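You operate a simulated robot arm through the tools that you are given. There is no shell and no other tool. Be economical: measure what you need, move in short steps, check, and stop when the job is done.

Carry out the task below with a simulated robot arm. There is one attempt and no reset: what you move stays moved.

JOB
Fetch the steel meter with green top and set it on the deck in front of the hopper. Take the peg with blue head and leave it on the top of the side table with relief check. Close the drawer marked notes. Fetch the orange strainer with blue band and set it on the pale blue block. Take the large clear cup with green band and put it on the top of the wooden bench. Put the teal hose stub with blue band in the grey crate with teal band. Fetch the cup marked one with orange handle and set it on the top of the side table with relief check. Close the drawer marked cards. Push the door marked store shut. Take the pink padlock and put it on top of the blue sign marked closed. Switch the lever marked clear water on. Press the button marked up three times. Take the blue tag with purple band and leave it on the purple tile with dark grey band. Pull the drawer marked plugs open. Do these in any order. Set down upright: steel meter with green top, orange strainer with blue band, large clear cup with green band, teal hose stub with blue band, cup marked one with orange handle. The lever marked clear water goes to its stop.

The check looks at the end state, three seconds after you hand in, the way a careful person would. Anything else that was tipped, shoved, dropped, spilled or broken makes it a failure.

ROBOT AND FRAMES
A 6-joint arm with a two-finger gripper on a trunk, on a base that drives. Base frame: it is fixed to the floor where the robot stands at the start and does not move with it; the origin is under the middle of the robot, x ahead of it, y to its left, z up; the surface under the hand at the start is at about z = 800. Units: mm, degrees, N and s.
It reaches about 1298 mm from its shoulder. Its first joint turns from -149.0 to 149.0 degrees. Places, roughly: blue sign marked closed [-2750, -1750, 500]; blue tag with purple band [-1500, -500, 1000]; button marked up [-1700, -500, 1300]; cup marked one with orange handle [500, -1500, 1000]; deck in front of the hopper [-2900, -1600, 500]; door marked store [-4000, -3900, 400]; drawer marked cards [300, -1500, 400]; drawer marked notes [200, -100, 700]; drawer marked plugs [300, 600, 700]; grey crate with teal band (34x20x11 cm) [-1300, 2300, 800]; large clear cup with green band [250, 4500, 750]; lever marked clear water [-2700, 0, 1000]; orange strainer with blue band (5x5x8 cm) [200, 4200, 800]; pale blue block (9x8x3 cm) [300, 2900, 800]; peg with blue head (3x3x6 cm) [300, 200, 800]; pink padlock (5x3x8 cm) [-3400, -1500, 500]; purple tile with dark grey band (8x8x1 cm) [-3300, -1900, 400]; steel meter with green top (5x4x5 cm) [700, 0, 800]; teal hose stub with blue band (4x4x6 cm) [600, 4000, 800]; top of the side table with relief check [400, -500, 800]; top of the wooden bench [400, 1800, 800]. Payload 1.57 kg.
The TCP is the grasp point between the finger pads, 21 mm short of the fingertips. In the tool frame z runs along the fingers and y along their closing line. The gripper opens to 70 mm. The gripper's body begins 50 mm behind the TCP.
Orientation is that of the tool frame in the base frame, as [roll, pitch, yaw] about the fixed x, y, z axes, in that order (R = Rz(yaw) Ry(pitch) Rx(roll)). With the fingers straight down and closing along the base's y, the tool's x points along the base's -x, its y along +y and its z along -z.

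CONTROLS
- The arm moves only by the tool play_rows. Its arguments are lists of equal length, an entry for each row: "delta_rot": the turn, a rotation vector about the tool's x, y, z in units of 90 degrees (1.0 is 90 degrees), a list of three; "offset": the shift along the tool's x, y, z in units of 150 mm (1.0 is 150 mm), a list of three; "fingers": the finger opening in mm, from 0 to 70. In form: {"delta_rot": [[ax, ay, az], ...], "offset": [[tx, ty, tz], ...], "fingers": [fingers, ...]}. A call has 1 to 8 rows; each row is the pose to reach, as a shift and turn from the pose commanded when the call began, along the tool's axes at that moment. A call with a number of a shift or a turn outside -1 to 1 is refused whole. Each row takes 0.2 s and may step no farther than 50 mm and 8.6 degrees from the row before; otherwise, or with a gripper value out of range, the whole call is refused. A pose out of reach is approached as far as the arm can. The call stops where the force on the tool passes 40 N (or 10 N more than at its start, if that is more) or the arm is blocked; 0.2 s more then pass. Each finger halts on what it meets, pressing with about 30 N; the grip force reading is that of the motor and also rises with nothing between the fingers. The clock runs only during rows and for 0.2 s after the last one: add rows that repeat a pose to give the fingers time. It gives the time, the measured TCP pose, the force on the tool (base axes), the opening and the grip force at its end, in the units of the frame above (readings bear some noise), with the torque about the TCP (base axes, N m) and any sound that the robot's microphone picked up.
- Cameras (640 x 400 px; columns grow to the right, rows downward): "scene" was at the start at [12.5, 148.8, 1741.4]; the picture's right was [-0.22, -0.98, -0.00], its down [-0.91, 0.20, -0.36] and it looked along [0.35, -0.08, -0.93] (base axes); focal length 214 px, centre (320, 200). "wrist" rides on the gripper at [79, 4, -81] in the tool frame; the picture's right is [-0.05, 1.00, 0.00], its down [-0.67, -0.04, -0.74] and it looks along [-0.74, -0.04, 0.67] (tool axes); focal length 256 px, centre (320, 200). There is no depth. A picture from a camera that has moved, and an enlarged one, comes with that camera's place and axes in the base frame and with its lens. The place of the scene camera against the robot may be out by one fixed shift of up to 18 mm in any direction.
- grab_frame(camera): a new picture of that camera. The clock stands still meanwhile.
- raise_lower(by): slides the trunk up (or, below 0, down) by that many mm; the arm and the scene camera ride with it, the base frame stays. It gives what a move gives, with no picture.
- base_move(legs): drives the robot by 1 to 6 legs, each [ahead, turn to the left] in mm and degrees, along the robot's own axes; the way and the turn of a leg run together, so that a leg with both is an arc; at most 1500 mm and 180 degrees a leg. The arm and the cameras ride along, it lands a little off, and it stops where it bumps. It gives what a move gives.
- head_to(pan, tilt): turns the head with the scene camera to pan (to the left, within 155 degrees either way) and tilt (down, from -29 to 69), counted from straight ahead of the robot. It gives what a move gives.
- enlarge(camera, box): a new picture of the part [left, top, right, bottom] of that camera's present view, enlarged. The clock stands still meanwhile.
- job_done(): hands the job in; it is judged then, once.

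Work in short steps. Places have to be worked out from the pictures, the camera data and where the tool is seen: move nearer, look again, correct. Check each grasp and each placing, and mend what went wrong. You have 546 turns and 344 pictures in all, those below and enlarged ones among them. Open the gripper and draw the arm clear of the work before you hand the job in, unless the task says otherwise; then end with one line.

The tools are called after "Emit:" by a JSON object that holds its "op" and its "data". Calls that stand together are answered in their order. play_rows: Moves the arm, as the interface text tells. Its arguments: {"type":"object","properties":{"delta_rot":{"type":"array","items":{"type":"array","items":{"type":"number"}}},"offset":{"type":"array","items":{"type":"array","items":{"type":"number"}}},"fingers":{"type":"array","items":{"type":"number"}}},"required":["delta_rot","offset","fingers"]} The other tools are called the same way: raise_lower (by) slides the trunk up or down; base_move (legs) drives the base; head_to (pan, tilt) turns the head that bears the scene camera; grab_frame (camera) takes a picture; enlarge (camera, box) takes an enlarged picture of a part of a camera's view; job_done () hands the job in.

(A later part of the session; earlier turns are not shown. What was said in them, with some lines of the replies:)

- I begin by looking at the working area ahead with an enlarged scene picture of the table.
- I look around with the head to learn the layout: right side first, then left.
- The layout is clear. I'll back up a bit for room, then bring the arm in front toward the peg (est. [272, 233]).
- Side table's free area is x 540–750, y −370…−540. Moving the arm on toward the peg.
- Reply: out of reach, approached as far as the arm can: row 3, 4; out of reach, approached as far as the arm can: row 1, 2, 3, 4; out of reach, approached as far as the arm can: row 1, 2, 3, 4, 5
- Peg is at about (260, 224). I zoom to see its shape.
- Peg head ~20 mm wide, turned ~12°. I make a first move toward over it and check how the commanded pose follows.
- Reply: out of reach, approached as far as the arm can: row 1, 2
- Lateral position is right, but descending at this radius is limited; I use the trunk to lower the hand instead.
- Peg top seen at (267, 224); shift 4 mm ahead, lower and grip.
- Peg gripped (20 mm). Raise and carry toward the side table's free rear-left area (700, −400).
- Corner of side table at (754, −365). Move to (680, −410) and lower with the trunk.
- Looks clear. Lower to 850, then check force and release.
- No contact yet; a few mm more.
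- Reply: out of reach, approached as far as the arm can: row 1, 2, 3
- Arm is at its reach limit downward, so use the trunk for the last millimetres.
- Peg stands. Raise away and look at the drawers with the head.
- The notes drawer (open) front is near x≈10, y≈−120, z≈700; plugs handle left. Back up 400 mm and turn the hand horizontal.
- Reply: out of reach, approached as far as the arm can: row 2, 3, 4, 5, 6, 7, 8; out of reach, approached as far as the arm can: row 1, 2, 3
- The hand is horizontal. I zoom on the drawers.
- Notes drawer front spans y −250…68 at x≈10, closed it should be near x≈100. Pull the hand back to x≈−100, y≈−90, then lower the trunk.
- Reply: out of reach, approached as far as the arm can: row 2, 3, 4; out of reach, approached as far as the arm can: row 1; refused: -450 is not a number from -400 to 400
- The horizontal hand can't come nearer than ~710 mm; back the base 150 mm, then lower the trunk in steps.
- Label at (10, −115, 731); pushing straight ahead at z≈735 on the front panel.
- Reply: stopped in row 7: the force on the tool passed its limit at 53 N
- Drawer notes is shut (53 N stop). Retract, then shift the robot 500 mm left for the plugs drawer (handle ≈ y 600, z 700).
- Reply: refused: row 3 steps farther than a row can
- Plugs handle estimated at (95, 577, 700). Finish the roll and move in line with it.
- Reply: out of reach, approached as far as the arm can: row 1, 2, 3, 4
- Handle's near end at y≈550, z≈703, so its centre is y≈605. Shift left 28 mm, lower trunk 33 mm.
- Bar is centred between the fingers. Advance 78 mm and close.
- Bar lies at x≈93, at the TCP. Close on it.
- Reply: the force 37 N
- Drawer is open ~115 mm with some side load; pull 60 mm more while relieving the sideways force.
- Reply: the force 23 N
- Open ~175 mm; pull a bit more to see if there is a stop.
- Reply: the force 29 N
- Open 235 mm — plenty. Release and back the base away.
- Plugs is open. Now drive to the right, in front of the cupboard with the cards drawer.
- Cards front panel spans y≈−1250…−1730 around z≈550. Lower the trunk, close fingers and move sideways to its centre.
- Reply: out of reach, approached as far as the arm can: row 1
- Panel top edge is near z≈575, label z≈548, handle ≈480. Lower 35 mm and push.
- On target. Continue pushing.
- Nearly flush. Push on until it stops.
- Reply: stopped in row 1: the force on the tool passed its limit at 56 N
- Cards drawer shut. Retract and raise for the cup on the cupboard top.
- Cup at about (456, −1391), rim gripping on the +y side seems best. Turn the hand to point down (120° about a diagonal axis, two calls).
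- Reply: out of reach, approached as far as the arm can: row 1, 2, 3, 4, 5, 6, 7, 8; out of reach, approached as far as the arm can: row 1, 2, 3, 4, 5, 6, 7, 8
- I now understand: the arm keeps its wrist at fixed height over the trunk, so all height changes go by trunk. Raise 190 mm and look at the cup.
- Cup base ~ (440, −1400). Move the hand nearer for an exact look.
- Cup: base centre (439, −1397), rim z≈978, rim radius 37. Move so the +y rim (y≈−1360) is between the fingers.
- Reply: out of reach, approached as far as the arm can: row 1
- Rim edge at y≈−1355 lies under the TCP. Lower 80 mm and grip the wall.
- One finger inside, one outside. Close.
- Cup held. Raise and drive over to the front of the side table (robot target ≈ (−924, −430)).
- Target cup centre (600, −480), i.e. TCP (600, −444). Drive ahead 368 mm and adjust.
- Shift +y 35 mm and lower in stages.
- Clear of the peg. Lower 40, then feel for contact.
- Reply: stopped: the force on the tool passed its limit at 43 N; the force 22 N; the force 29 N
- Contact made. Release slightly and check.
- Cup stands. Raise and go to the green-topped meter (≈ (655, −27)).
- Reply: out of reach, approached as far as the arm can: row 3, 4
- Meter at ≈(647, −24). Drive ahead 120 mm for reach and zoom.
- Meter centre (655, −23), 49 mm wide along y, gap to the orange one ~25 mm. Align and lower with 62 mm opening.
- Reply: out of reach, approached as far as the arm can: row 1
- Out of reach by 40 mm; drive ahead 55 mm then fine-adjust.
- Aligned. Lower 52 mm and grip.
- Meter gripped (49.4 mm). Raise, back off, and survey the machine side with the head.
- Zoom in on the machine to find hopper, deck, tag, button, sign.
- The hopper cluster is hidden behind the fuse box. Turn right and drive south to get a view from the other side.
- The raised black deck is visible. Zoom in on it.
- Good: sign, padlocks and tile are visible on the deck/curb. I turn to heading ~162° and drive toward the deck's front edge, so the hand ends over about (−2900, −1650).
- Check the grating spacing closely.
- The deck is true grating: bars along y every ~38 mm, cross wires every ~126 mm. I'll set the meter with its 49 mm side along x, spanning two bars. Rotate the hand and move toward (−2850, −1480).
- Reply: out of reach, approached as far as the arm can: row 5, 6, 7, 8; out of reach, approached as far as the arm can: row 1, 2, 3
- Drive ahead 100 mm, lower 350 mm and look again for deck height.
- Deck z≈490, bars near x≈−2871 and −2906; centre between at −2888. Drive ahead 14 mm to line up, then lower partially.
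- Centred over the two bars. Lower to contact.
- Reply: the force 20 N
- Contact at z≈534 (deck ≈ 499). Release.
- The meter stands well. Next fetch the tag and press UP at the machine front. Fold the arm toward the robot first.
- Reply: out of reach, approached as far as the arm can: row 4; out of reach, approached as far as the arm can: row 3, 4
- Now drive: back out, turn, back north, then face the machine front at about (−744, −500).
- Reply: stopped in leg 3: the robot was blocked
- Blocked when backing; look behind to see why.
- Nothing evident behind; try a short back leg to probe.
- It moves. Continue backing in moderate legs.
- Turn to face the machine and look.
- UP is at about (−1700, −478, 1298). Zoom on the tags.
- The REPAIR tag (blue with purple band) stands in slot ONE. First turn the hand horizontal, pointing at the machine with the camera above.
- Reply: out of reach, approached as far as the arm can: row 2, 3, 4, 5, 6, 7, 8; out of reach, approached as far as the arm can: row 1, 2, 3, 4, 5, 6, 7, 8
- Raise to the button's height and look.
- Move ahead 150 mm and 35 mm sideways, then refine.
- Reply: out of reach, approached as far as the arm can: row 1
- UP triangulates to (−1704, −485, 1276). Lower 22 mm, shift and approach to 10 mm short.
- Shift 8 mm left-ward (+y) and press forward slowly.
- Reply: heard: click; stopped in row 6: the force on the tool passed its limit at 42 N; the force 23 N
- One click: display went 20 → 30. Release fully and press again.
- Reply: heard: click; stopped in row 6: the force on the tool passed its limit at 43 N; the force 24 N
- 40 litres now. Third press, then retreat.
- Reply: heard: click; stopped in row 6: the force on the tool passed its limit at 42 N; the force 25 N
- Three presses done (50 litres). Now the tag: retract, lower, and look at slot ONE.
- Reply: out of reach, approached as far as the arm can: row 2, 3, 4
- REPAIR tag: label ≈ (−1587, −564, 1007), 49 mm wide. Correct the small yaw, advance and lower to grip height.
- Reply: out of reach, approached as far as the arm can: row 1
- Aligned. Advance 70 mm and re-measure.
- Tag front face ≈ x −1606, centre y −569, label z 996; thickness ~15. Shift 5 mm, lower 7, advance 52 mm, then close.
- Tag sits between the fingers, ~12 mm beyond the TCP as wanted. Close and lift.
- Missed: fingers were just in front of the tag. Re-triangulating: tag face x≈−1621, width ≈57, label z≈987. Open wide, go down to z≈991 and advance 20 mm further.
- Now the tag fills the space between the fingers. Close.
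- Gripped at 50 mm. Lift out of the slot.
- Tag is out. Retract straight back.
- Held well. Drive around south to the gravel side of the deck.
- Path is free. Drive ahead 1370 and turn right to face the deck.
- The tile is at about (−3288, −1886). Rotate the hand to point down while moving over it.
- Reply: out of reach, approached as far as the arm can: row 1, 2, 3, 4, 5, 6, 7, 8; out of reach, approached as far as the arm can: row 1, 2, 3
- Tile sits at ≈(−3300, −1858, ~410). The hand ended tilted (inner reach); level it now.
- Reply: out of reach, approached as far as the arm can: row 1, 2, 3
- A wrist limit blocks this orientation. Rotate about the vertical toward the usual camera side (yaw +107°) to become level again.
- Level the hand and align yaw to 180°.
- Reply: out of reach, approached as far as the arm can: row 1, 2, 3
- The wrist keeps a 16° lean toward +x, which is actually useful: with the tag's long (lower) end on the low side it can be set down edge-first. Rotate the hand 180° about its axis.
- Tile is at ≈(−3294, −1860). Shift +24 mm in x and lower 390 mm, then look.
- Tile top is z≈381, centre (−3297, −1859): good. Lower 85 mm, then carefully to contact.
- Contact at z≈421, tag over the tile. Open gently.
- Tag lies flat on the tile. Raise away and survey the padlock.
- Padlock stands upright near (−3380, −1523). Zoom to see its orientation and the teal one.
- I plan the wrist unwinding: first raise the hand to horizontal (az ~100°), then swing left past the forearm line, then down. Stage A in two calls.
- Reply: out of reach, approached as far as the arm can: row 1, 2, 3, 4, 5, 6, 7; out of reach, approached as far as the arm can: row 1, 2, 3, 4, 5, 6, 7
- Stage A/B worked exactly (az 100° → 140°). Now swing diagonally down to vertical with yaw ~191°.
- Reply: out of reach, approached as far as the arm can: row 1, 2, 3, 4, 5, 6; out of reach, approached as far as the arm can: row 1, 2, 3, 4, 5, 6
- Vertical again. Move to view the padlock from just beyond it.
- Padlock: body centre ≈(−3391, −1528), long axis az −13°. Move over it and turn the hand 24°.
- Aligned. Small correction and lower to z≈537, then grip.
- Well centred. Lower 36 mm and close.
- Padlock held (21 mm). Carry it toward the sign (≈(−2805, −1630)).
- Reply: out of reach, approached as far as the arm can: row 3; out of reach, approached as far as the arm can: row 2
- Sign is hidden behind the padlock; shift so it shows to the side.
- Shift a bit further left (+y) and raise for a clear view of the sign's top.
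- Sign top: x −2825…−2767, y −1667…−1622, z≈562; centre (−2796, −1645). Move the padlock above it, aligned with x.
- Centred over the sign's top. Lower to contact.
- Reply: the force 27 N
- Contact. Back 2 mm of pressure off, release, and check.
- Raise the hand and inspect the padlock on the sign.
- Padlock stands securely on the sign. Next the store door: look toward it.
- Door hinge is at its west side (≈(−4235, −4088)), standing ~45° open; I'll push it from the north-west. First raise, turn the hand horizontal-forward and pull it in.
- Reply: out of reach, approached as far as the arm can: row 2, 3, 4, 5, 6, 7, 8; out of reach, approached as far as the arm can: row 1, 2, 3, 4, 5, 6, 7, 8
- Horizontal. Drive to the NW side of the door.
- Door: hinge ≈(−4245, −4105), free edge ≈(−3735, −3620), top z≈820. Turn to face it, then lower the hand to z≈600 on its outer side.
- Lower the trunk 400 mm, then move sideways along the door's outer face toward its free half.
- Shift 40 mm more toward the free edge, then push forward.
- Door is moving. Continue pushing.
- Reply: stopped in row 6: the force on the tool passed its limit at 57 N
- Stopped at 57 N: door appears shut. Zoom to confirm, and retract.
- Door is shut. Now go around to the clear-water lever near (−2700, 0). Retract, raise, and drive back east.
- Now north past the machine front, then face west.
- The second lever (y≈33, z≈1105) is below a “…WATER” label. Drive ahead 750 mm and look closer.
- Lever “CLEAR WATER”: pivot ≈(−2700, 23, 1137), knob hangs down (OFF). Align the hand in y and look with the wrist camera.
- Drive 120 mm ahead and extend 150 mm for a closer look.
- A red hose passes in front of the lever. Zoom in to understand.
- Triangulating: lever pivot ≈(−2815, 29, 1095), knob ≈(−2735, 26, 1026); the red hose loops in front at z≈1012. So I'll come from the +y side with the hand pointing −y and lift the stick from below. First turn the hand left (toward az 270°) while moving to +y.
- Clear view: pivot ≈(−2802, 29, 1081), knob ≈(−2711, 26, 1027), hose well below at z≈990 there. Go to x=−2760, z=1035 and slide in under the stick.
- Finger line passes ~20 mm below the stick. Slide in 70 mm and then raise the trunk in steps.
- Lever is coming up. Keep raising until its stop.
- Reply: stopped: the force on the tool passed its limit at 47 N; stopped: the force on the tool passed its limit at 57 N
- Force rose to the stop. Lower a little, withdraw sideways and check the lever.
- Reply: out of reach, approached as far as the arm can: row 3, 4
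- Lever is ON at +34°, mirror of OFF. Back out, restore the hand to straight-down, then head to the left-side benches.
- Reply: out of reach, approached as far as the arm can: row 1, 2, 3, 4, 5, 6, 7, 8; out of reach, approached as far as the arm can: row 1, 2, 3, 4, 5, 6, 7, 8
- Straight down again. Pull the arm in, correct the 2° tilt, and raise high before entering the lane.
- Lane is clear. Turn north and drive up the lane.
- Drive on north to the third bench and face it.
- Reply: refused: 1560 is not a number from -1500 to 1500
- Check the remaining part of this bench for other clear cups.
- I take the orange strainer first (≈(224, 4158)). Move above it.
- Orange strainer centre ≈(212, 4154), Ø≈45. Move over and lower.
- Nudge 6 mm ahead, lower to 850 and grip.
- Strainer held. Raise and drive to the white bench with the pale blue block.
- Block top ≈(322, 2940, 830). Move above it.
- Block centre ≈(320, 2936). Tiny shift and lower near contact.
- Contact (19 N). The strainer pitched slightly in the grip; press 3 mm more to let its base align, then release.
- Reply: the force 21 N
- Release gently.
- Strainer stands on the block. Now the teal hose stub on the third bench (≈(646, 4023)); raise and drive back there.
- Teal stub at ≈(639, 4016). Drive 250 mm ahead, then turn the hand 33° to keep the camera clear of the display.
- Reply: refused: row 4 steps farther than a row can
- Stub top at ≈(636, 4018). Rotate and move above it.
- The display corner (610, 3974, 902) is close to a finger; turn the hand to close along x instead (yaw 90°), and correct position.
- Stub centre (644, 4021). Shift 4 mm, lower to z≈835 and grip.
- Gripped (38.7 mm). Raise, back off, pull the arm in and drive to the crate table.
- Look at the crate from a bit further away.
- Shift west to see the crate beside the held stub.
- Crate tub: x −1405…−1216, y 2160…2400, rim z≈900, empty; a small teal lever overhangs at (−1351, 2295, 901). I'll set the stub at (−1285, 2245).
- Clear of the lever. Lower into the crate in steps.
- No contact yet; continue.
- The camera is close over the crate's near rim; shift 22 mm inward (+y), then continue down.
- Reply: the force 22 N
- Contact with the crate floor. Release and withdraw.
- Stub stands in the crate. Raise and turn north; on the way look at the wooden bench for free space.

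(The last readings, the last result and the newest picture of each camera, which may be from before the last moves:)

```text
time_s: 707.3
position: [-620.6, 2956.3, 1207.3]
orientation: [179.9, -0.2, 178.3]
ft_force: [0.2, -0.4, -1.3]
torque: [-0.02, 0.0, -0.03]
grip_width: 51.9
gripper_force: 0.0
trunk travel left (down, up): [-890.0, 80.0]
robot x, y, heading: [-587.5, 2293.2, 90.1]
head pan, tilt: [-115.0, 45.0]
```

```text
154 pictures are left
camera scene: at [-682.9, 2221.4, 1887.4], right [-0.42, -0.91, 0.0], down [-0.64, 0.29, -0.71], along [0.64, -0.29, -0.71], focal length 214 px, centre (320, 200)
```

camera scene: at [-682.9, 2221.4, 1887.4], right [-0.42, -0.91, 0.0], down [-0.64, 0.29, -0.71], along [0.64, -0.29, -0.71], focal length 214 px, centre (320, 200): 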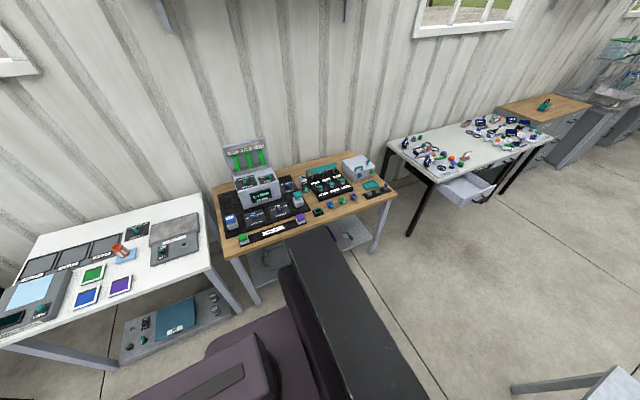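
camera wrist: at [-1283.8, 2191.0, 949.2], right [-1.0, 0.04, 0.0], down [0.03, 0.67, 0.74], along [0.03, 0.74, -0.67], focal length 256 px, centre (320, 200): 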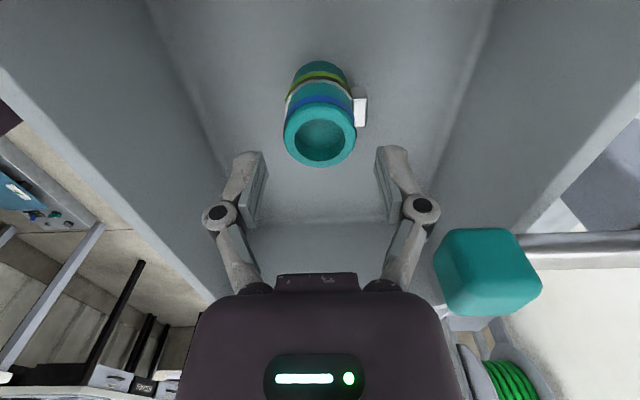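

Zoom on the strainer and the wooden bench.

Emit:
{"op": "enlarge", "data": {"camera": "scene", "box": [70, 210, 170, 310]}}

Emit:
{"op": "enlarge", "data": {"camera": "scene", "box": [205, 130, 405, 260]}}

```text
4.00 times, centred on (120, 260) of scene
camera zoom: at [-682.9, 2221.4, 1887.4], right [-0.42, -0.91, 0.0], down [-0.64, 0.29, -0.71], along [0.64, -0.29, -0.71], focal length 858 px, centre (1120, -40)
```

zoom: 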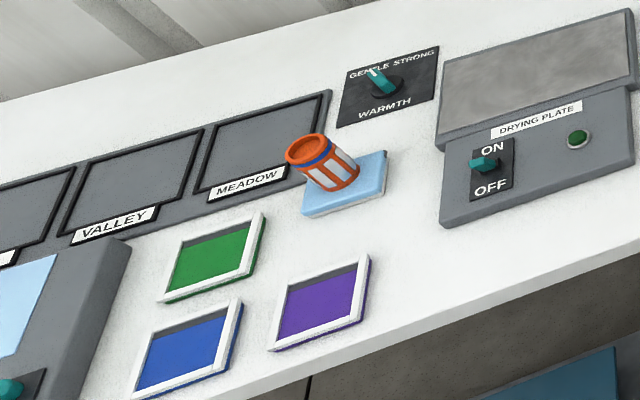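

```text
3.08 times, centred on (305, 195) of scene
camera zoom: at [-682.9, 2221.4, 1887.4], right [-0.42, -0.91, 0.0], down [-0.64, 0.29, -0.71], along [0.64, -0.29, -0.71], focal length 660 px, centre (366, 215)
```

zoom: 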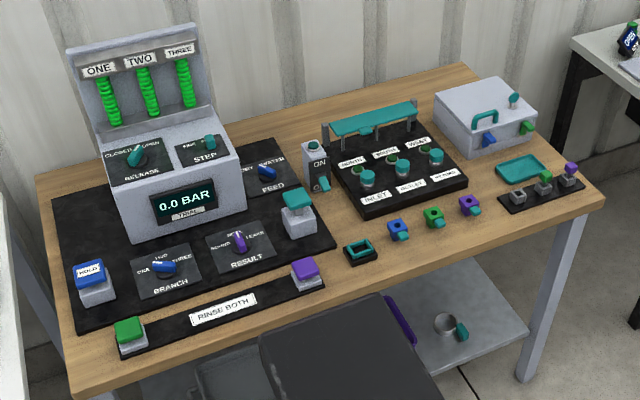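

The strainer is upright. Wooden bench has a free rear strip near (690, 1850). Drive north to fetch the clear cup.

Emit:
{"op": "base_move", "data": {"legs": [[1100, 0], [1080, 0], [0, -90]]}}

Emit:
{"op": "head_to", "data": {"pan": 0, "tilt": 50}}

Emit:
{"op": "grab_frame", "data": {"camera": "wrist"}}

Emit:
{"op": "grab_frame", "data": {"camera": "scene"}}

```text
time_s: 726.1
position: [107.2, 4449.3, 1208.1]
orientation: [179.8, -0.2, 86.4]
ft_force: [0.5, 0.0, 0.0]
torque: [-0.01, 0.03, -0.03]
grip_width: 51.9
gripper_force: 0.0
trunk travel left (down, up): [-890.0, 80.0]
robot x, y, heading: [-550.2, 4407.7, -0.8]
head pan, tilt: [-115.0, 45.0]
```

```text
time_s: 728.0
position: [106.9, 4450.1, 1207.7]
orientation: [179.7, -0.1, 86.4]
ft_force: [0.3, 0.2, -1.0]
torque: [-0.02, 0.03, 0.01]
grip_width: 52.0
gripper_force: 0.0
trunk travel left (down, up): [-890.0, 80.0]
robot x, y, heading: [-555.3, 4412.1, -1.1]
head pan, tilt: [0.0, 50.0]
```

```text
151 pictures are left
camera wrist: at [115.7, 4527.5, 1289.3], right [0.99, -0.12, 0.0], down [-0.08, -0.66, 0.74], along [-0.08, -0.74, -0.67], focal length 256 px, centre (320, 200)
```

wrist: 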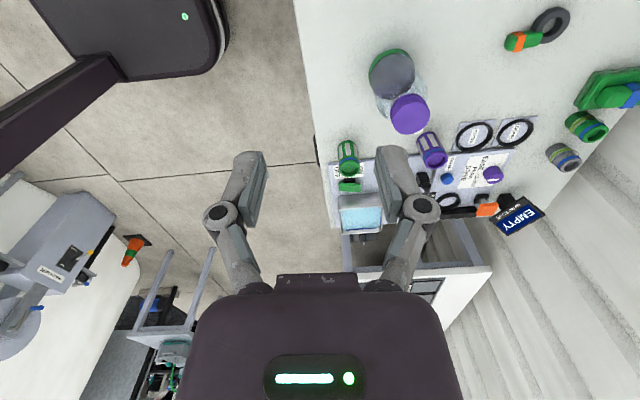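

```text
150 pictures are left
camera scene: at [-516.3, 4584.0, 1880.5], right [-0.02, -1.0, 0.0], down [-0.77, 0.01, -0.64], along [0.64, -0.01, -0.77], focal length 214 px, centre (320, 200)
```

scene: 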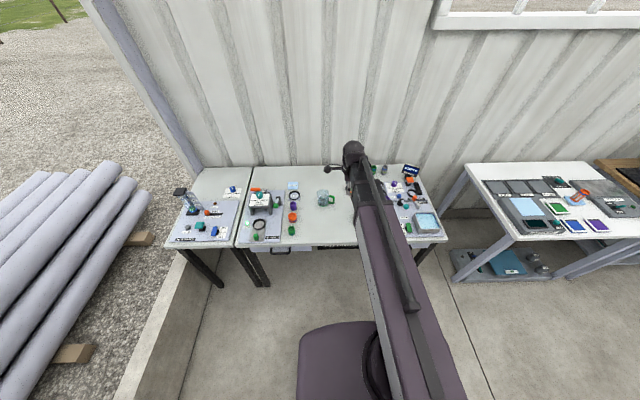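

Move the hand north-east so the camera (looking south) sees the cup.

Emit:
{"op": "play_rows", "data": {"delta_rot": [[0, 0, 0], [0, 0, 0], [0, 0, 0], [0, 0, -0.04]], "offset": [[0.2, 0.15, 0], [0.4, 0.3, 0], [0.6, 0.45, 0], [0.8, 0.6, 0]], "fingers": [50, 50, 50, 50]}}

Emit:
{"op": "play_rows", "data": {"delta_rot": [[0, 0, 0], [0, 0, 0], [0, 0, 0], [0, 0, 0]], "offset": [[0.2, 0.15, 0], [0.4, 0.3, 0], [0.6, 0.45, 0], [0.8, 0.6, 0]], "fingers": [50, 50, 50, 50]}}

Emit:
{"op": "grab_frame", "data": {"camera": "wrist"}}

```text
time_s: 729.0
position: [205.0, 4563.5, 1207.6]
orientation: [179.8, -0.1, 90.1]
ft_force: [1.1, 0.4, 0.9]
torque: [-0.01, -0.01, -0.01]
grip_width: 49.9
gripper_force: 0.1
trunk travel left (down, up): [-890.0, 80.0]
robot x, y, heading: [-555.8, 4408.0, -0.9]
head pan, tilt: [0.0, 50.0]
```

```text
time_s: 730.0
position: [293.6, 4684.0, 1207.8]
orientation: [179.8, -0.1, 90.0]
ft_force: [0.0, 1.1, 0.1]
torque: [0.0, 0.02, -0.04]
grip_width: 50.0
gripper_force: 0.0
trunk travel left (down, up): [-890.0, 80.0]
robot x, y, heading: [-555.1, 4413.3, -0.9]
head pan, tilt: [0.0, 50.0]
```

```text
149 pictures are left
camera wrist: at [297.6, 4763.2, 1288.8], right [1.0, -0.05, 0.0], down [-0.04, -0.67, 0.74], along [-0.04, -0.74, -0.67], focal length 256 px, centre (320, 200)
```

wrist: 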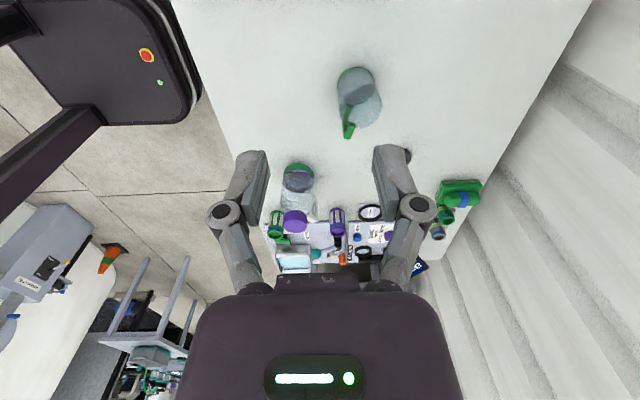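

Emit:
{"op": "enlarge", "data": {"camera": "wrist", "box": [300, 40, 420, 150]}}

```text
3.64 times, centred on (360, 95) of wrist
camera zoom: at [297.6, 4763.2, 1288.8], right [1.0, -0.05, 0.0], down [-0.04, -0.67, 0.74], along [-0.04, -0.74, -0.67], focal length 931 px, centre (174, 582)
```

zoom: 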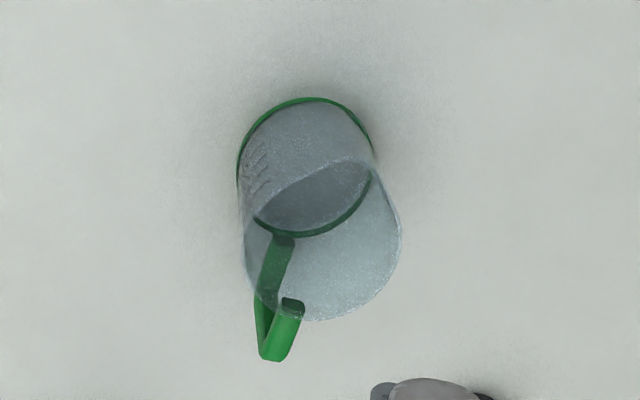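

Cup: base centre ≈(355, 4546), rim radius 36 at z≈885, handle toward −y. I'll grip the near (−x) rim at x≈319.

Emit:
{"op": "play_rows", "data": {"delta_rot": [[0, 0, 0], [0, 0, 0], [0, 0, 0], [0, 0, 0]], "offset": [[-0.23, 0.04, 0], [-0.46, 0.08, 0], [-0.69, 0.12, 0], [-0.913, 0.17, 0]], "fingers": [44, 40, 40, 40]}}

Emit:
{"op": "raise_lower", "data": {"by": -240}}

Emit:
{"op": "grab_frame", "data": {"camera": "wrist"}}

```text
time_s: 731.0
position: [319.7, 4546.7, 1207.4]
orientation: [179.8, -0.1, 90.0]
ft_force: [0.3, 0.1, 0.5]
torque: [0.0, -0.03, 0.01]
grip_width: 40.0
gripper_force: 0.1
trunk travel left (down, up): [-890.0, 80.0]
robot x, y, heading: [-554.7, 4409.2, -0.9]
head pan, tilt: [0.0, 50.0]
```

```text
time_s: 733.5
position: [319.3, 4547.5, 968.9]
orientation: [179.8, -0.1, 90.0]
ft_force: [-0.6, 0.4, -0.4]
torque: [0.02, 0.03, -0.01]
grip_width: 39.8
gripper_force: 0.1
trunk travel left (down, up): [-650.0, 320.0]
robot x, y, heading: [-553.7, 4409.3, -1.3]
head pan, tilt: [0.0, 50.0]
```

```text
147 pictures are left
camera wrist: at [323.9, 4626.8, 1049.3], right [1.0, -0.05, 0.0], down [-0.04, -0.67, 0.74], along [-0.04, -0.74, -0.67], focal length 256 px, centre (320, 200)
```

wrist: 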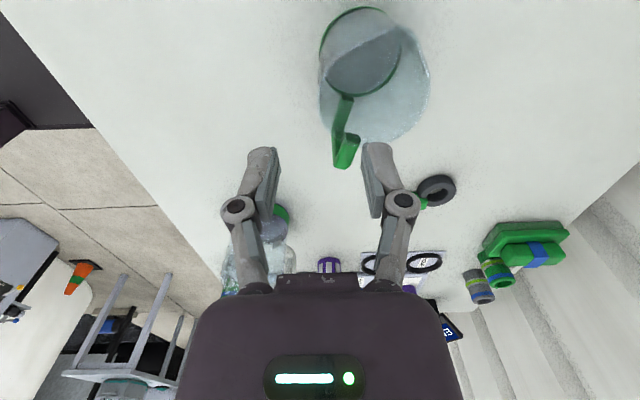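

Rim left edge at x≈320, centre y≈4552. Nudge +4 mm in y and lower to 877.

Emit:
{"op": "play_rows", "data": {"delta_rot": [[0, 0, 0]], "offset": [[0.027, 0, 0]], "fingers": [40]}}

Emit:
{"op": "raise_lower", "data": {"by": -70}}

Emit:
{"op": "grab_frame", "data": {"camera": "wrist"}}

```text
time_s: 733.9
position: [319.5, 4550.7, 968.3]
orientation: [179.8, -0.1, 90.1]
ft_force: [-0.1, 0.3, -0.9]
torque: [0.02, 0.01, -0.01]
grip_width: 39.8
gripper_force: 0.0
trunk travel left (down, up): [-650.0, 320.0]
robot x, y, heading: [-552.4, 4412.7, -1.0]
head pan, tilt: [0.0, 50.0]
```

```text
time_s: 735.0
position: [319.7, 4552.4, 898.0]
orientation: [179.8, -0.1, 90.1]
ft_force: [0.5, -0.6, -0.1]
torque: [0.0, 0.02, -0.02]
grip_width: 40.1
gripper_force: 0.1
trunk travel left (down, up): [-580.0, 390.0]
robot x, y, heading: [-554.3, 4408.6, -0.8]
head pan, tilt: [0.0, 50.0]
```

```text
146 pictures are left
camera wrist: at [323.7, 4631.1, 979.3], right [1.0, -0.05, 0.0], down [-0.04, -0.67, 0.74], along [-0.04, -0.74, -0.67], focal length 256 px, centre (320, 200)
```

wrist: 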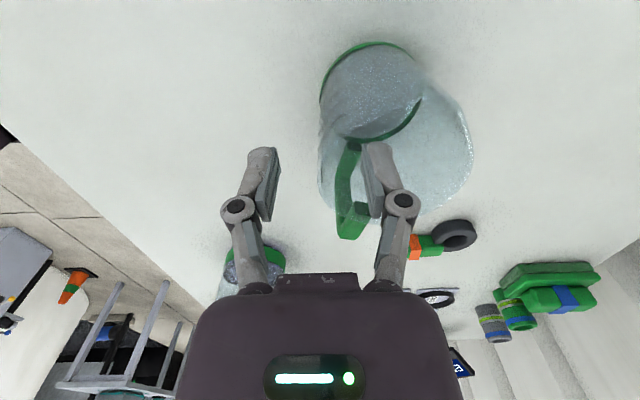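

Good. Lower 21 mm more and grip.

Emit:
{"op": "raise_lower", "data": {"by": -21}}

Emit:
{"op": "play_rows", "data": {"delta_rot": [[0, 0, 0], [0, 0, 0], [0, 0, 0], [0, 0, 0]], "offset": [[0, 0, 0], [0, 0, 0], [0, 0, 0], [0, 0, 0]], "fingers": [20, 0, 0, 0]}}

Emit:
{"op": "raise_lower", "data": {"by": 60}}

Emit:
{"op": "grab_frame", "data": {"camera": "wrist"}}

```text
time_s: 735.7
position: [320.0, 4552.0, 877.1]
orientation: [179.8, -0.2, 90.0]
ft_force: [-1.3, -1.0, -0.1]
torque: [0.02, -0.02, -0.01]
grip_width: 40.1
gripper_force: 0.1
trunk travel left (down, up): [-559.0, 411.0]
robot x, y, heading: [-558.2, 4407.9, -1.2]
head pan, tilt: [0.0, 50.0]
```

```text
time_s: 736.7
position: [319.7, 4551.2, 876.9]
orientation: [179.9, 0.0, 90.0]
ft_force: [0.2, 0.2, 0.9]
torque: [0.06, 0.0, 0.05]
grip_width: 6.0
gripper_force: 29.4
trunk travel left (down, up): [-559.0, 411.0]
robot x, y, heading: [-555.3, 4411.4, -0.9]
head pan, tilt: [0.0, 50.0]
```

```text
time_s: 737.7
position: [319.7, 4551.6, 937.9]
orientation: [179.8, -0.1, 90.0]
ft_force: [-0.1, 0.0, -0.9]
torque: [0.0, 0.02, 0.0]
grip_width: 6.1
gripper_force: 29.6
trunk travel left (down, up): [-619.0, 351.0]
robot x, y, heading: [-554.9, 4408.4, -0.7]
head pan, tilt: [0.0, 50.0]
```

```text
145 pictures are left
camera wrist: at [323.9, 4631.2, 1018.1], right [1.0, -0.05, 0.0], down [-0.04, -0.67, 0.74], along [-0.04, -0.74, -0.67], focal length 256 px, centre (320, 200)
```

wrist: 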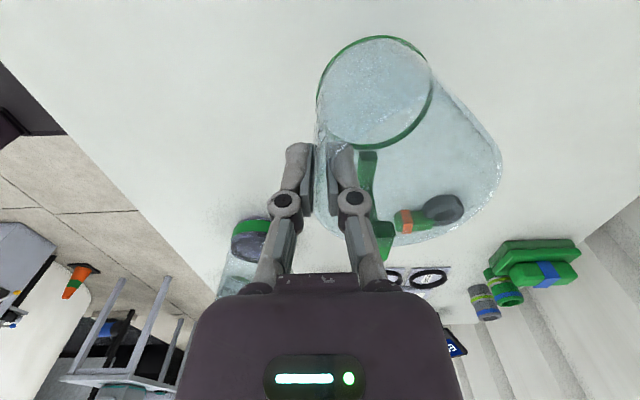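

Cup held. Raise and drive to the wooden bench.

Emit:
{"op": "raise_lower", "data": {"by": 280}}

Emit:
{"op": "base_move", "data": {"legs": [[0, -90], [1280, 0], [1260, 0], [0, 91]]}}

Emit:
{"op": "grab_frame", "data": {"camera": "scene"}}

Emit:
{"op": "grab_frame", "data": {"camera": "wrist"}}

```text
time_s: 740.5
position: [320.2, 4552.6, 1217.3]
orientation: [179.8, -0.1, 90.0]
ft_force: [-1.0, 0.1, -0.3]
torque: [0.01, 0.05, 0.03]
grip_width: 6.1
gripper_force: 29.3
trunk travel left (down, up): [-899.0, 71.0]
robot x, y, heading: [-556.5, 4409.5, -1.1]
head pan, tilt: [0.0, 50.0]
```

```text
time_s: 767.4
position: [278.2, 2057.1, 1216.4]
orientation: [179.9, -0.2, 93.8]
ft_force: [0.4, -0.7, -1.3]
torque: [-0.01, 0.02, 0.02]
grip_width: 6.1
gripper_force: 30.4
trunk travel left (down, up): [-899.0, 71.0]
robot x, y, heading: [-581.5, 1869.4, 2.3]
head pan, tilt: [0.0, 50.0]
```

```text
144 pictures are left
camera scene: at [-557.3, 2047.1, 1889.6], right [0.04, -1.0, 0.0], down [-0.77, -0.03, -0.64], along [0.64, 0.03, -0.77], focal length 214 px, centre (320, 200)
```

scene: 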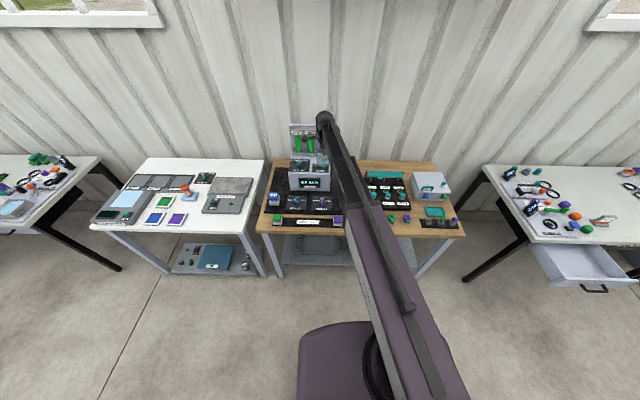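

```text
143 pictures are left
camera wrist: at [276.6, 2136.9, 1297.6], right [1.0, 0.01, 0.0], down [0.01, -0.67, 0.74], along [0.01, -0.74, -0.67], focal length 256 px, centre (320, 200)
```

wrist: 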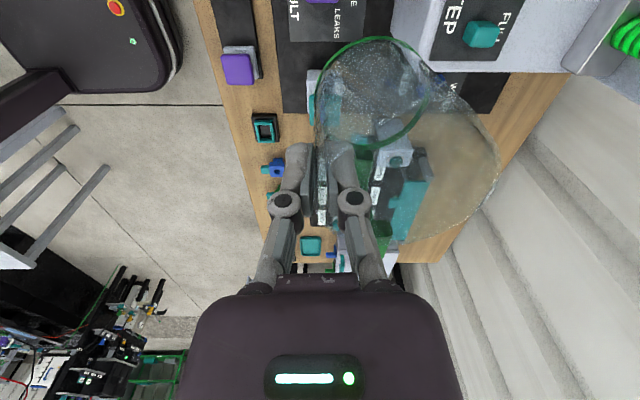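

Free wood area behind the device: target cup centre (640, 1770). Move the hand −y first, then drive ahead.

Emit:
{"op": "play_rows", "data": {"delta_rot": [[0, 0, 0], [0, 0, 0], [0, 0, 0], [0, 0, 0]], "offset": [[-0.24, -0.016, 0], [-0.48, -0.032, 0], [-0.72, -0.048, 0], [-0.96, -0.064, 0]], "fingers": [0, 0, 0, 0]}}

Emit:
{"op": "play_rows", "data": {"delta_rot": [[0, 0, 0], [0, 0, 0], [0, 0, 0], [0, 0, 0]], "offset": [[-0.24, -0.016, 0], [-0.48, -0.032, 0], [-0.72, -0.048, 0], [-0.96, -0.064, 0]], "fingers": [0, 0, 0, 0]}}

Emit:
{"op": "base_move", "data": {"legs": [[250, 0]]}}

Emit:
{"op": "grab_frame", "data": {"camera": "wrist"}}

```text
time_s: 768.4
position: [277.6, 1914.3, 1216.7]
orientation: [179.9, -0.2, 93.8]
ft_force: [0.4, -0.8, -0.4]
torque: [0.02, -0.02, 0.03]
grip_width: 5.9
gripper_force: 30.0
trunk travel left (down, up): [-899.0, 71.0]
robot x, y, heading: [-582.4, 1870.9, 2.1]
head pan, tilt: [0.0, 50.0]
```

```text
time_s: 769.4
position: [276.4, 1770.5, 1218.5]
orientation: [179.8, -0.2, 93.8]
ft_force: [0.0, 1.2, -1.1]
torque: [0.01, 0.07, 0.0]
grip_width: 6.1
gripper_force: 30.0
trunk travel left (down, up): [-899.0, 71.0]
robot x, y, heading: [-592.6, 1870.6, 2.0]
head pan, tilt: [0.0, 50.0]
```

```text
time_s: 771.5
position: [528.2, 1781.5, 1216.1]
orientation: [179.9, -0.1, 93.8]
ft_force: [-0.3, -0.2, -0.3]
torque: [0.01, 0.05, -0.04]
grip_width: 6.1
gripper_force: 30.0
trunk travel left (down, up): [-899.0, 71.0]
robot x, y, heading: [-334.8, 1884.7, 2.5]
head pan, tilt: [0.0, 50.0]
```

```text
142 pictures are left
camera wrist: at [526.0, 1860.2, 1297.4], right [1.0, 0.01, 0.0], down [0.01, -0.67, 0.74], along [0.01, -0.74, -0.67], focal length 256 px, centre (320, 200)
```

wrist: 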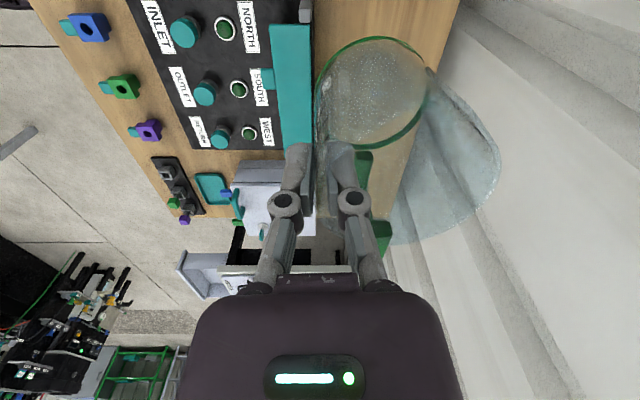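

Position over the free strip (TCP x≈601) and lower in stages.

Emit:
{"op": "play_rows", "data": {"delta_rot": [[0, 0, 0], [0, 0, 0]], "offset": [[-0.06, 0.24, 0], [-0.112, 0.48, 0]], "fingers": [0, 0]}}

Emit:
{"op": "raise_lower", "data": {"by": -240}}

Emit:
{"op": "grab_frame", "data": {"camera": "wrist"}}

Emit:
{"op": "enlarge", "data": {"camera": "scene", "box": [260, 90, 480, 250]}}

```text
time_s: 772.1
position: [600.3, 1768.6, 1218.1]
orientation: [179.8, -0.2, 93.8]
ft_force: [0.6, 0.0, -1.5]
torque: [0.04, 0.01, 0.0]
grip_width: 5.8
gripper_force: 30.3
trunk travel left (down, up): [-899.0, 71.0]
robot x, y, heading: [-339.7, 1881.8, 2.6]
head pan, tilt: [0.0, 50.0]
```

```text
time_s: 774.6
position: [599.2, 1769.9, 977.0]
orientation: [179.8, -0.1, 93.8]
ft_force: [-0.1, 0.0, 0.3]
torque: [0.04, 0.03, -0.03]
grip_width: 5.9
gripper_force: 30.0
trunk travel left (down, up): [-659.0, 311.0]
robot x, y, heading: [-339.6, 1883.8, 2.5]
head pan, tilt: [0.0, 50.0]
```

```text
141 pictures are left
camera wrist: at [597.3, 1848.8, 1058.2], right [1.0, 0.01, 0.0], down [0.01, -0.67, 0.74], along [0.01, -0.74, -0.67], focal length 256 px, centre (320, 200)
```

wrist: 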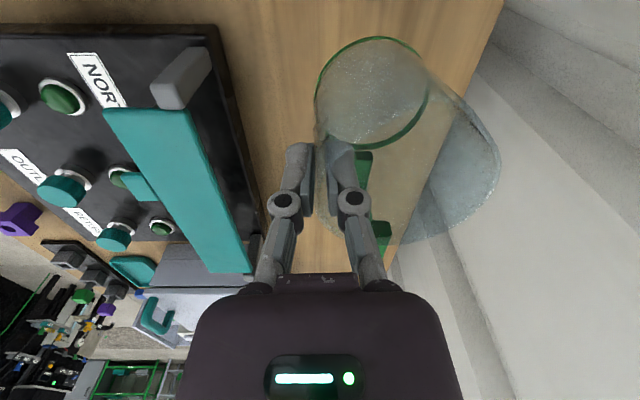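

```text
2.50 times, centred on (370, 170) of scene
camera zoom: at [-308.8, 2058.2, 1649.6], right [0.04, -1.0, 0.0], down [-0.77, -0.03, -0.64], along [0.64, 0.03, -0.77], focal length 536 px, centre (195, 275)
```

zoom: 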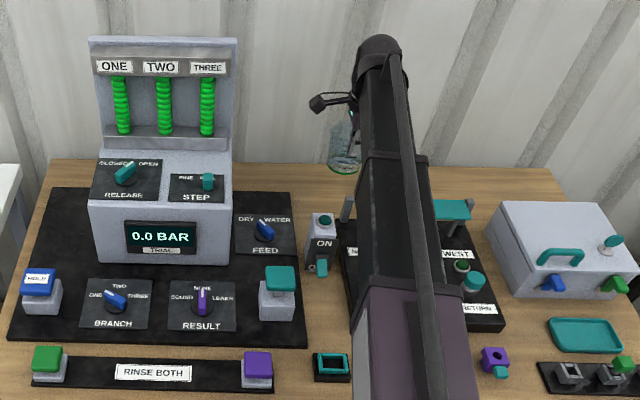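

Emit:
{"op": "raise_lower", "data": {"by": -88}}

Emit:
{"op": "raise_lower", "data": {"by": -8}}

```text
time_s: 775.8
position: [597.6, 1770.0, 890.7]
orientation: [179.7, -0.1, 93.8]
ft_force: [3.9, -0.7, 20.9]
torque: [-0.04, -0.45, 0.07]
grip_width: 6.1
gripper_force: 30.1
trunk travel left (down, up): [-571.0, 399.0]
robot x, y, heading: [-334.8, 1881.7, 2.4]
head pan, tilt: [0.0, 50.0]
```

```text
time_s: 776.4
position: [595.9, 1769.7, 883.5]
orientation: [179.9, -0.1, 93.8]
ft_force: [-1.7, -1.9, 23.7]
torque: [-0.02, -0.31, 0.1]
grip_width: 6.3
gripper_force: 29.9
trunk travel left (down, up): [-563.0, 407.0]
robot x, y, heading: [-338.6, 1880.4, 2.3]
head pan, tilt: [0.0, 50.0]
```

Contact was already made at 890; check the picture before releasing.

Emit:
{"op": "raise_lower", "data": {"by": 3}}

Emit:
{"op": "grab_frame", "data": {"camera": "wrist"}}

Emit:
{"op": "enlarge", "data": {"camera": "scene", "box": [330, 110, 430, 200]}}

```text
time_s: 776.9
position: [599.2, 1769.5, 883.2]
orientation: [179.9, -0.1, 93.8]
ft_force: [0.3, 0.6, -0.1]
torque: [0.01, 0.01, -0.01]
grip_width: 5.9
gripper_force: 29.7
trunk travel left (down, up): [-566.0, 404.0]
robot x, y, heading: [-334.5, 1880.3, 2.3]
head pan, tilt: [0.0, 50.0]
```

```text
139 pictures are left
camera wrist: at [597.2, 1848.9, 965.0], right [1.0, 0.01, 0.0], down [0.01, -0.67, 0.74], along [0.01, -0.74, -0.67], focal length 256 px, centre (320, 200)
```

wrist: 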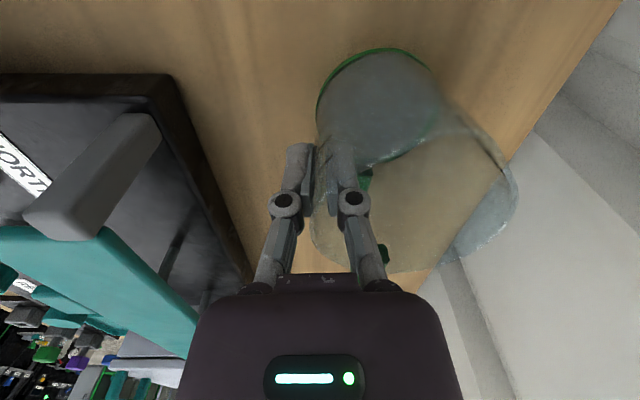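

```text
4.44 times, centred on (380, 155) of scene
camera zoom: at [-309.0, 2058.3, 1556.2], right [0.04, -1.0, 0.0], down [-0.77, -0.03, -0.64], along [0.64, 0.03, -0.77], focal length 953 px, centre (53, 400)
```

zoom: 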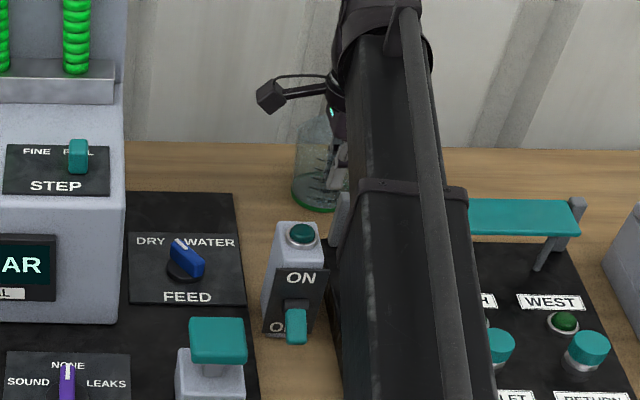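

Lower 2 mm for light contact and release.

Emit:
{"op": "raise_lower", "data": {"by": -1.5}}

Emit:
{"op": "play_rows", "data": {"delta_rot": [[0, 0, 0], [0, 0, 0], [0, 0, 0], [0, 0, 0]], "offset": [[0, 0, 0], [0, 0, 0], [0, 0, 0], [0, 0, 0]], "fingers": [14, 22, 30, 36]}}

Emit:
{"op": "grab_frame", "data": {"camera": "wrist"}}

Emit:
{"op": "raise_lower", "data": {"by": 200}}

Emit:
{"op": "grab_frame", "data": {"camera": "wrist"}}

```text
time_s: 777.4
position: [598.6, 1768.8, 884.6]
orientation: [179.8, -0.2, 93.8]
ft_force: [2.7, -0.4, 7.9]
torque: [0.02, -0.16, 0.02]
grip_width: 6.2
gripper_force: 29.9
trunk travel left (down, up): [-564.0, 406.0]
robot x, y, heading: [-336.4, 1882.8, 2.2]
head pan, tilt: [0.0, 50.0]
```

```text
time_s: 778.4
position: [599.9, 1771.2, 882.4]
orientation: [179.8, -0.1, 93.8]
ft_force: [-0.3, 0.6, -0.1]
torque: [-0.02, -0.01, 0.03]
grip_width: 35.9
gripper_force: 0.0
trunk travel left (down, up): [-564.0, 406.0]
robot x, y, heading: [-335.6, 1880.6, 2.6]
head pan, tilt: [0.0, 50.0]
```

```text
137 pictures are left
camera wrist: at [597.3, 1848.8, 963.7], right [1.0, 0.01, 0.0], down [0.01, -0.67, 0.74], along [0.01, -0.74, -0.67], focal length 256 px, centre (320, 200)
```

wrist: 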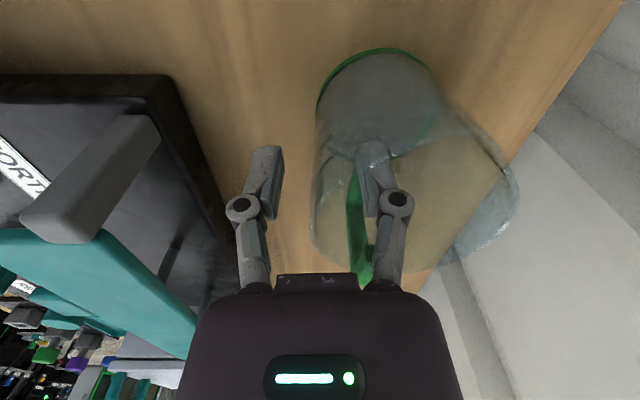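

```text
time_s: 780.6
position: [597.9, 1770.1, 1083.7]
orientation: [179.7, -0.1, 93.9]
ft_force: [0.9, -0.5, -0.6]
torque: [0.0, -0.01, 0.03]
grip_width: 35.9
gripper_force: 0.0
trunk travel left (down, up): [-764.0, 206.0]
robot x, y, heading: [-340.7, 1881.8, 2.4]
head pan, tilt: [0.0, 50.0]
```

```text
136 pictures are left
camera wrist: at [597.4, 1848.8, 1163.6], right [1.0, 0.01, 0.0], down [0.01, -0.67, 0.74], along [0.01, -0.74, -0.67], focal length 256 px, centre (320, 200)
```

wrist: 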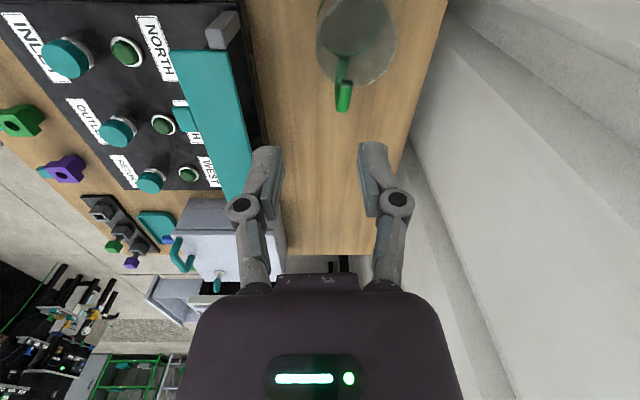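

All items are placed. Open the gripper, back away clear, and do a final visual check of the tables.

Emit:
{"op": "raise_lower", "data": {"by": 120}}

Emit:
{"op": "base_move", "data": {"legs": [[-280, 0]]}}

Emit:
{"op": "play_rows", "data": {"delta_rot": [[0, 0, 0], [0, 0, 0], [0, 0, 0], [0, 0, 0]], "offset": [[0, -0.25, 0], [0, -0.5, 0], [0, -0.75, 0], [0, -1, 0]], "fingers": [50, 70, 70, 70]}}

Emit:
{"op": "play_rows", "data": {"delta_rot": [[0, 0, 0], [0, 0, 0], [0, 0, 0], [0, 0, 0]], "offset": [[0, -0.25, 0], [0, -0.5, 0], [0, -0.75, 0], [0, -1, 0]], "fingers": [70, 70, 70, 70]}}

Emit:
{"op": "head_to", "data": {"pan": -55, "tilt": 30}}

Emit:
{"op": "enlarge", "data": {"camera": "scene", "box": [160, 80, 480, 280]}}

Emit:
{"op": "head_to", "data": {"pan": 0, "tilt": 45}}

Emit:
{"op": "grab_frame", "data": {"camera": "scene"}}

```text
time_s: 782.1
position: [598.6, 1769.4, 1202.9]
orientation: [179.8, -0.1, 93.8]
ft_force: [-0.2, 0.5, -0.3]
torque: [0.0, 0.0, 0.02]
grip_width: 36.1
gripper_force: 0.1
trunk travel left (down, up): [-884.0, 86.0]
robot x, y, heading: [-335.2, 1882.0, 2.5]
head pan, tilt: [0.0, 50.0]
```

```text
time_s: 784.4
position: [314.3, 1758.3, 1202.9]
orientation: [179.7, -0.1, 93.9]
ft_force: [-0.6, 0.6, 0.5]
torque: [-0.02, -0.02, -0.02]
grip_width: 35.9
gripper_force: 0.1
trunk travel left (down, up): [-884.0, 86.0]
robot x, y, heading: [-621.1, 1867.6, 2.6]
head pan, tilt: [0.0, 50.0]
```

```text
time_s: 785.4
position: [161.3, 1748.0, 1204.4]
orientation: [179.8, -0.1, 93.9]
ft_force: [-1.2, -0.1, -0.3]
torque: [-0.01, -0.03, -0.01]
grip_width: 70.0
gripper_force: 0.1
trunk travel left (down, up): [-884.0, 86.0]
robot x, y, heading: [-622.4, 1868.2, 2.4]
head pan, tilt: [0.0, 50.0]
```

```text
time_s: 786.4
position: [14.0, 1739.0, 1204.5]
orientation: [179.8, -0.1, 94.0]
ft_force: [0.6, 0.4, -0.4]
torque: [0.04, 0.0, -0.03]
grip_width: 70.0
gripper_force: 0.0
trunk travel left (down, up): [-884.0, 86.0]
robot x, y, heading: [-621.2, 1870.2, 2.6]
head pan, tilt: [0.0, 50.0]
```

```text
time_s: 787.6
position: [14.5, 1739.5, 1203.5]
orientation: [179.8, 0.0, 93.9]
ft_force: [-0.4, 0.4, 0.5]
torque: [0.02, 0.0, -0.02]
grip_width: 70.1
gripper_force: 0.1
trunk travel left (down, up): [-884.0, 86.0]
robot x, y, heading: [-619.3, 1867.9, 2.6]
head pan, tilt: [-55.0, 30.0]
```

```text
2.00 times, centred on (320, 180) of scene
camera zoom: at [-615.6, 1971.3, 1904.5], right [-0.79, -0.61, 0.0], down [-0.3, 0.4, -0.87], along [0.53, -0.69, -0.5], focal length 429 px, centre (320, 240)
```

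zoom: 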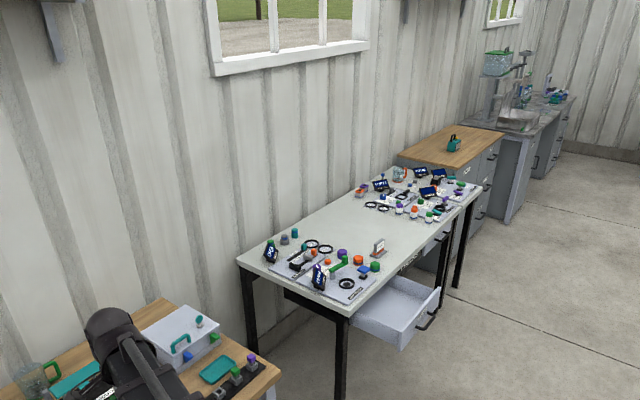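

```text
time_s: 788.9
position: [15.1, 1739.1, 1203.9]
orientation: [179.8, -0.1, 93.9]
ft_force: [0.3, 0.2, -0.1]
torque: [0.0, 0.01, 0.01]
grip_width: 70.1
gripper_force: 0.0
trunk travel left (down, up): [-884.0, 86.0]
robot x, y, heading: [-618.2, 1871.9, 2.7]
head pan, tilt: [0.0, 45.0]
```

```text
134 pictures are left
camera scene: at [-589.2, 2046.5, 1882.0], right [0.04, -1.0, 0.0], down [-0.71, -0.03, -0.71], along [0.71, 0.03, -0.71], focal length 214 px, centre (320, 200)
```

scene: 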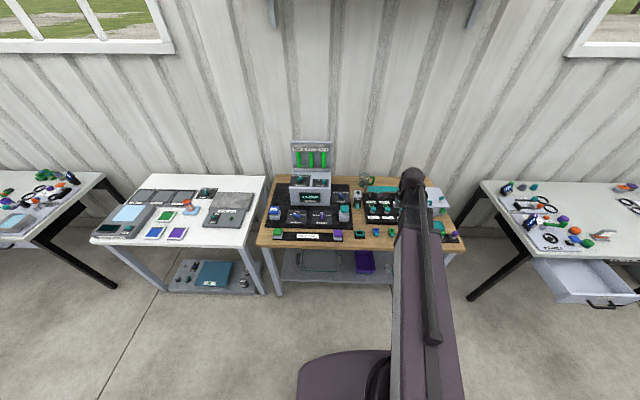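

Emit:
{"op": "enlarge", "data": {"camera": "scene", "box": [330, 160, 420, 220]}}

Emit:
{"op": "enlarge", "data": {"camera": "scene", "box": [130, 160, 260, 240]}}

```text
6.67 times, centred on (375, 190) of scene
camera zoom: at [-589.2, 2046.5, 1882.0], right [0.04, -1.0, 0.0], down [-0.71, -0.03, -0.71], along [0.71, 0.03, -0.71], focal length 1430 px, centre (-47, 267)
```

zoom: 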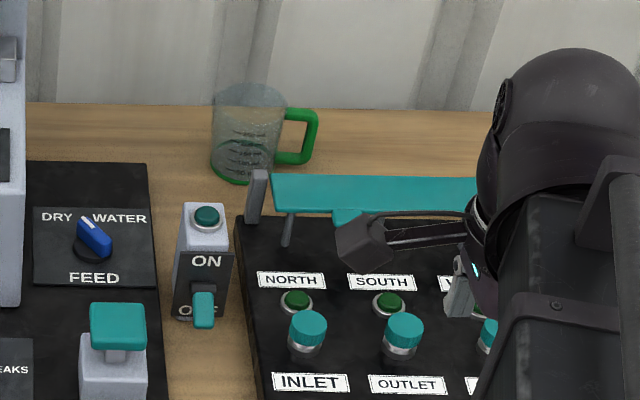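

```text
4.92 times, centred on (195, 200) of scene
camera zoom: at [-589.2, 2046.5, 1882.0], right [0.04, -1.0, 0.0], down [-0.71, -0.03, -0.71], along [0.71, 0.03, -0.71], focal length 1056 px, centre (935, 200)
```

zoom: 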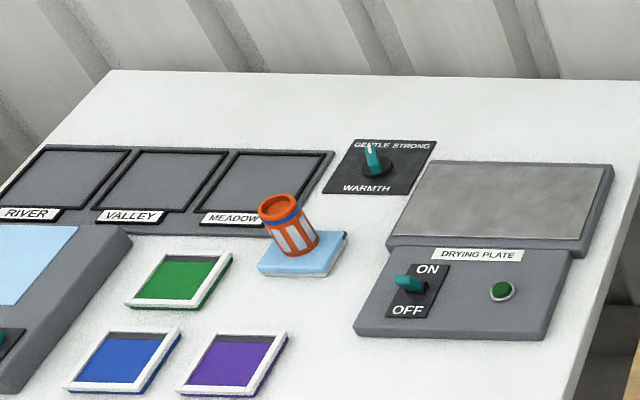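

Everything is upright and in place, and the gripper is open and clear of the work. I'm handing in.

Emit:
{"op": "job_done", "data": {}}

```text
The job is handed in.
```

All fourteen steps are done and the job is handed in; I took the clear measuring mug with the green base ring and green handle to be the "large clear cup with green band", since nothing on that bench was labelled that way.
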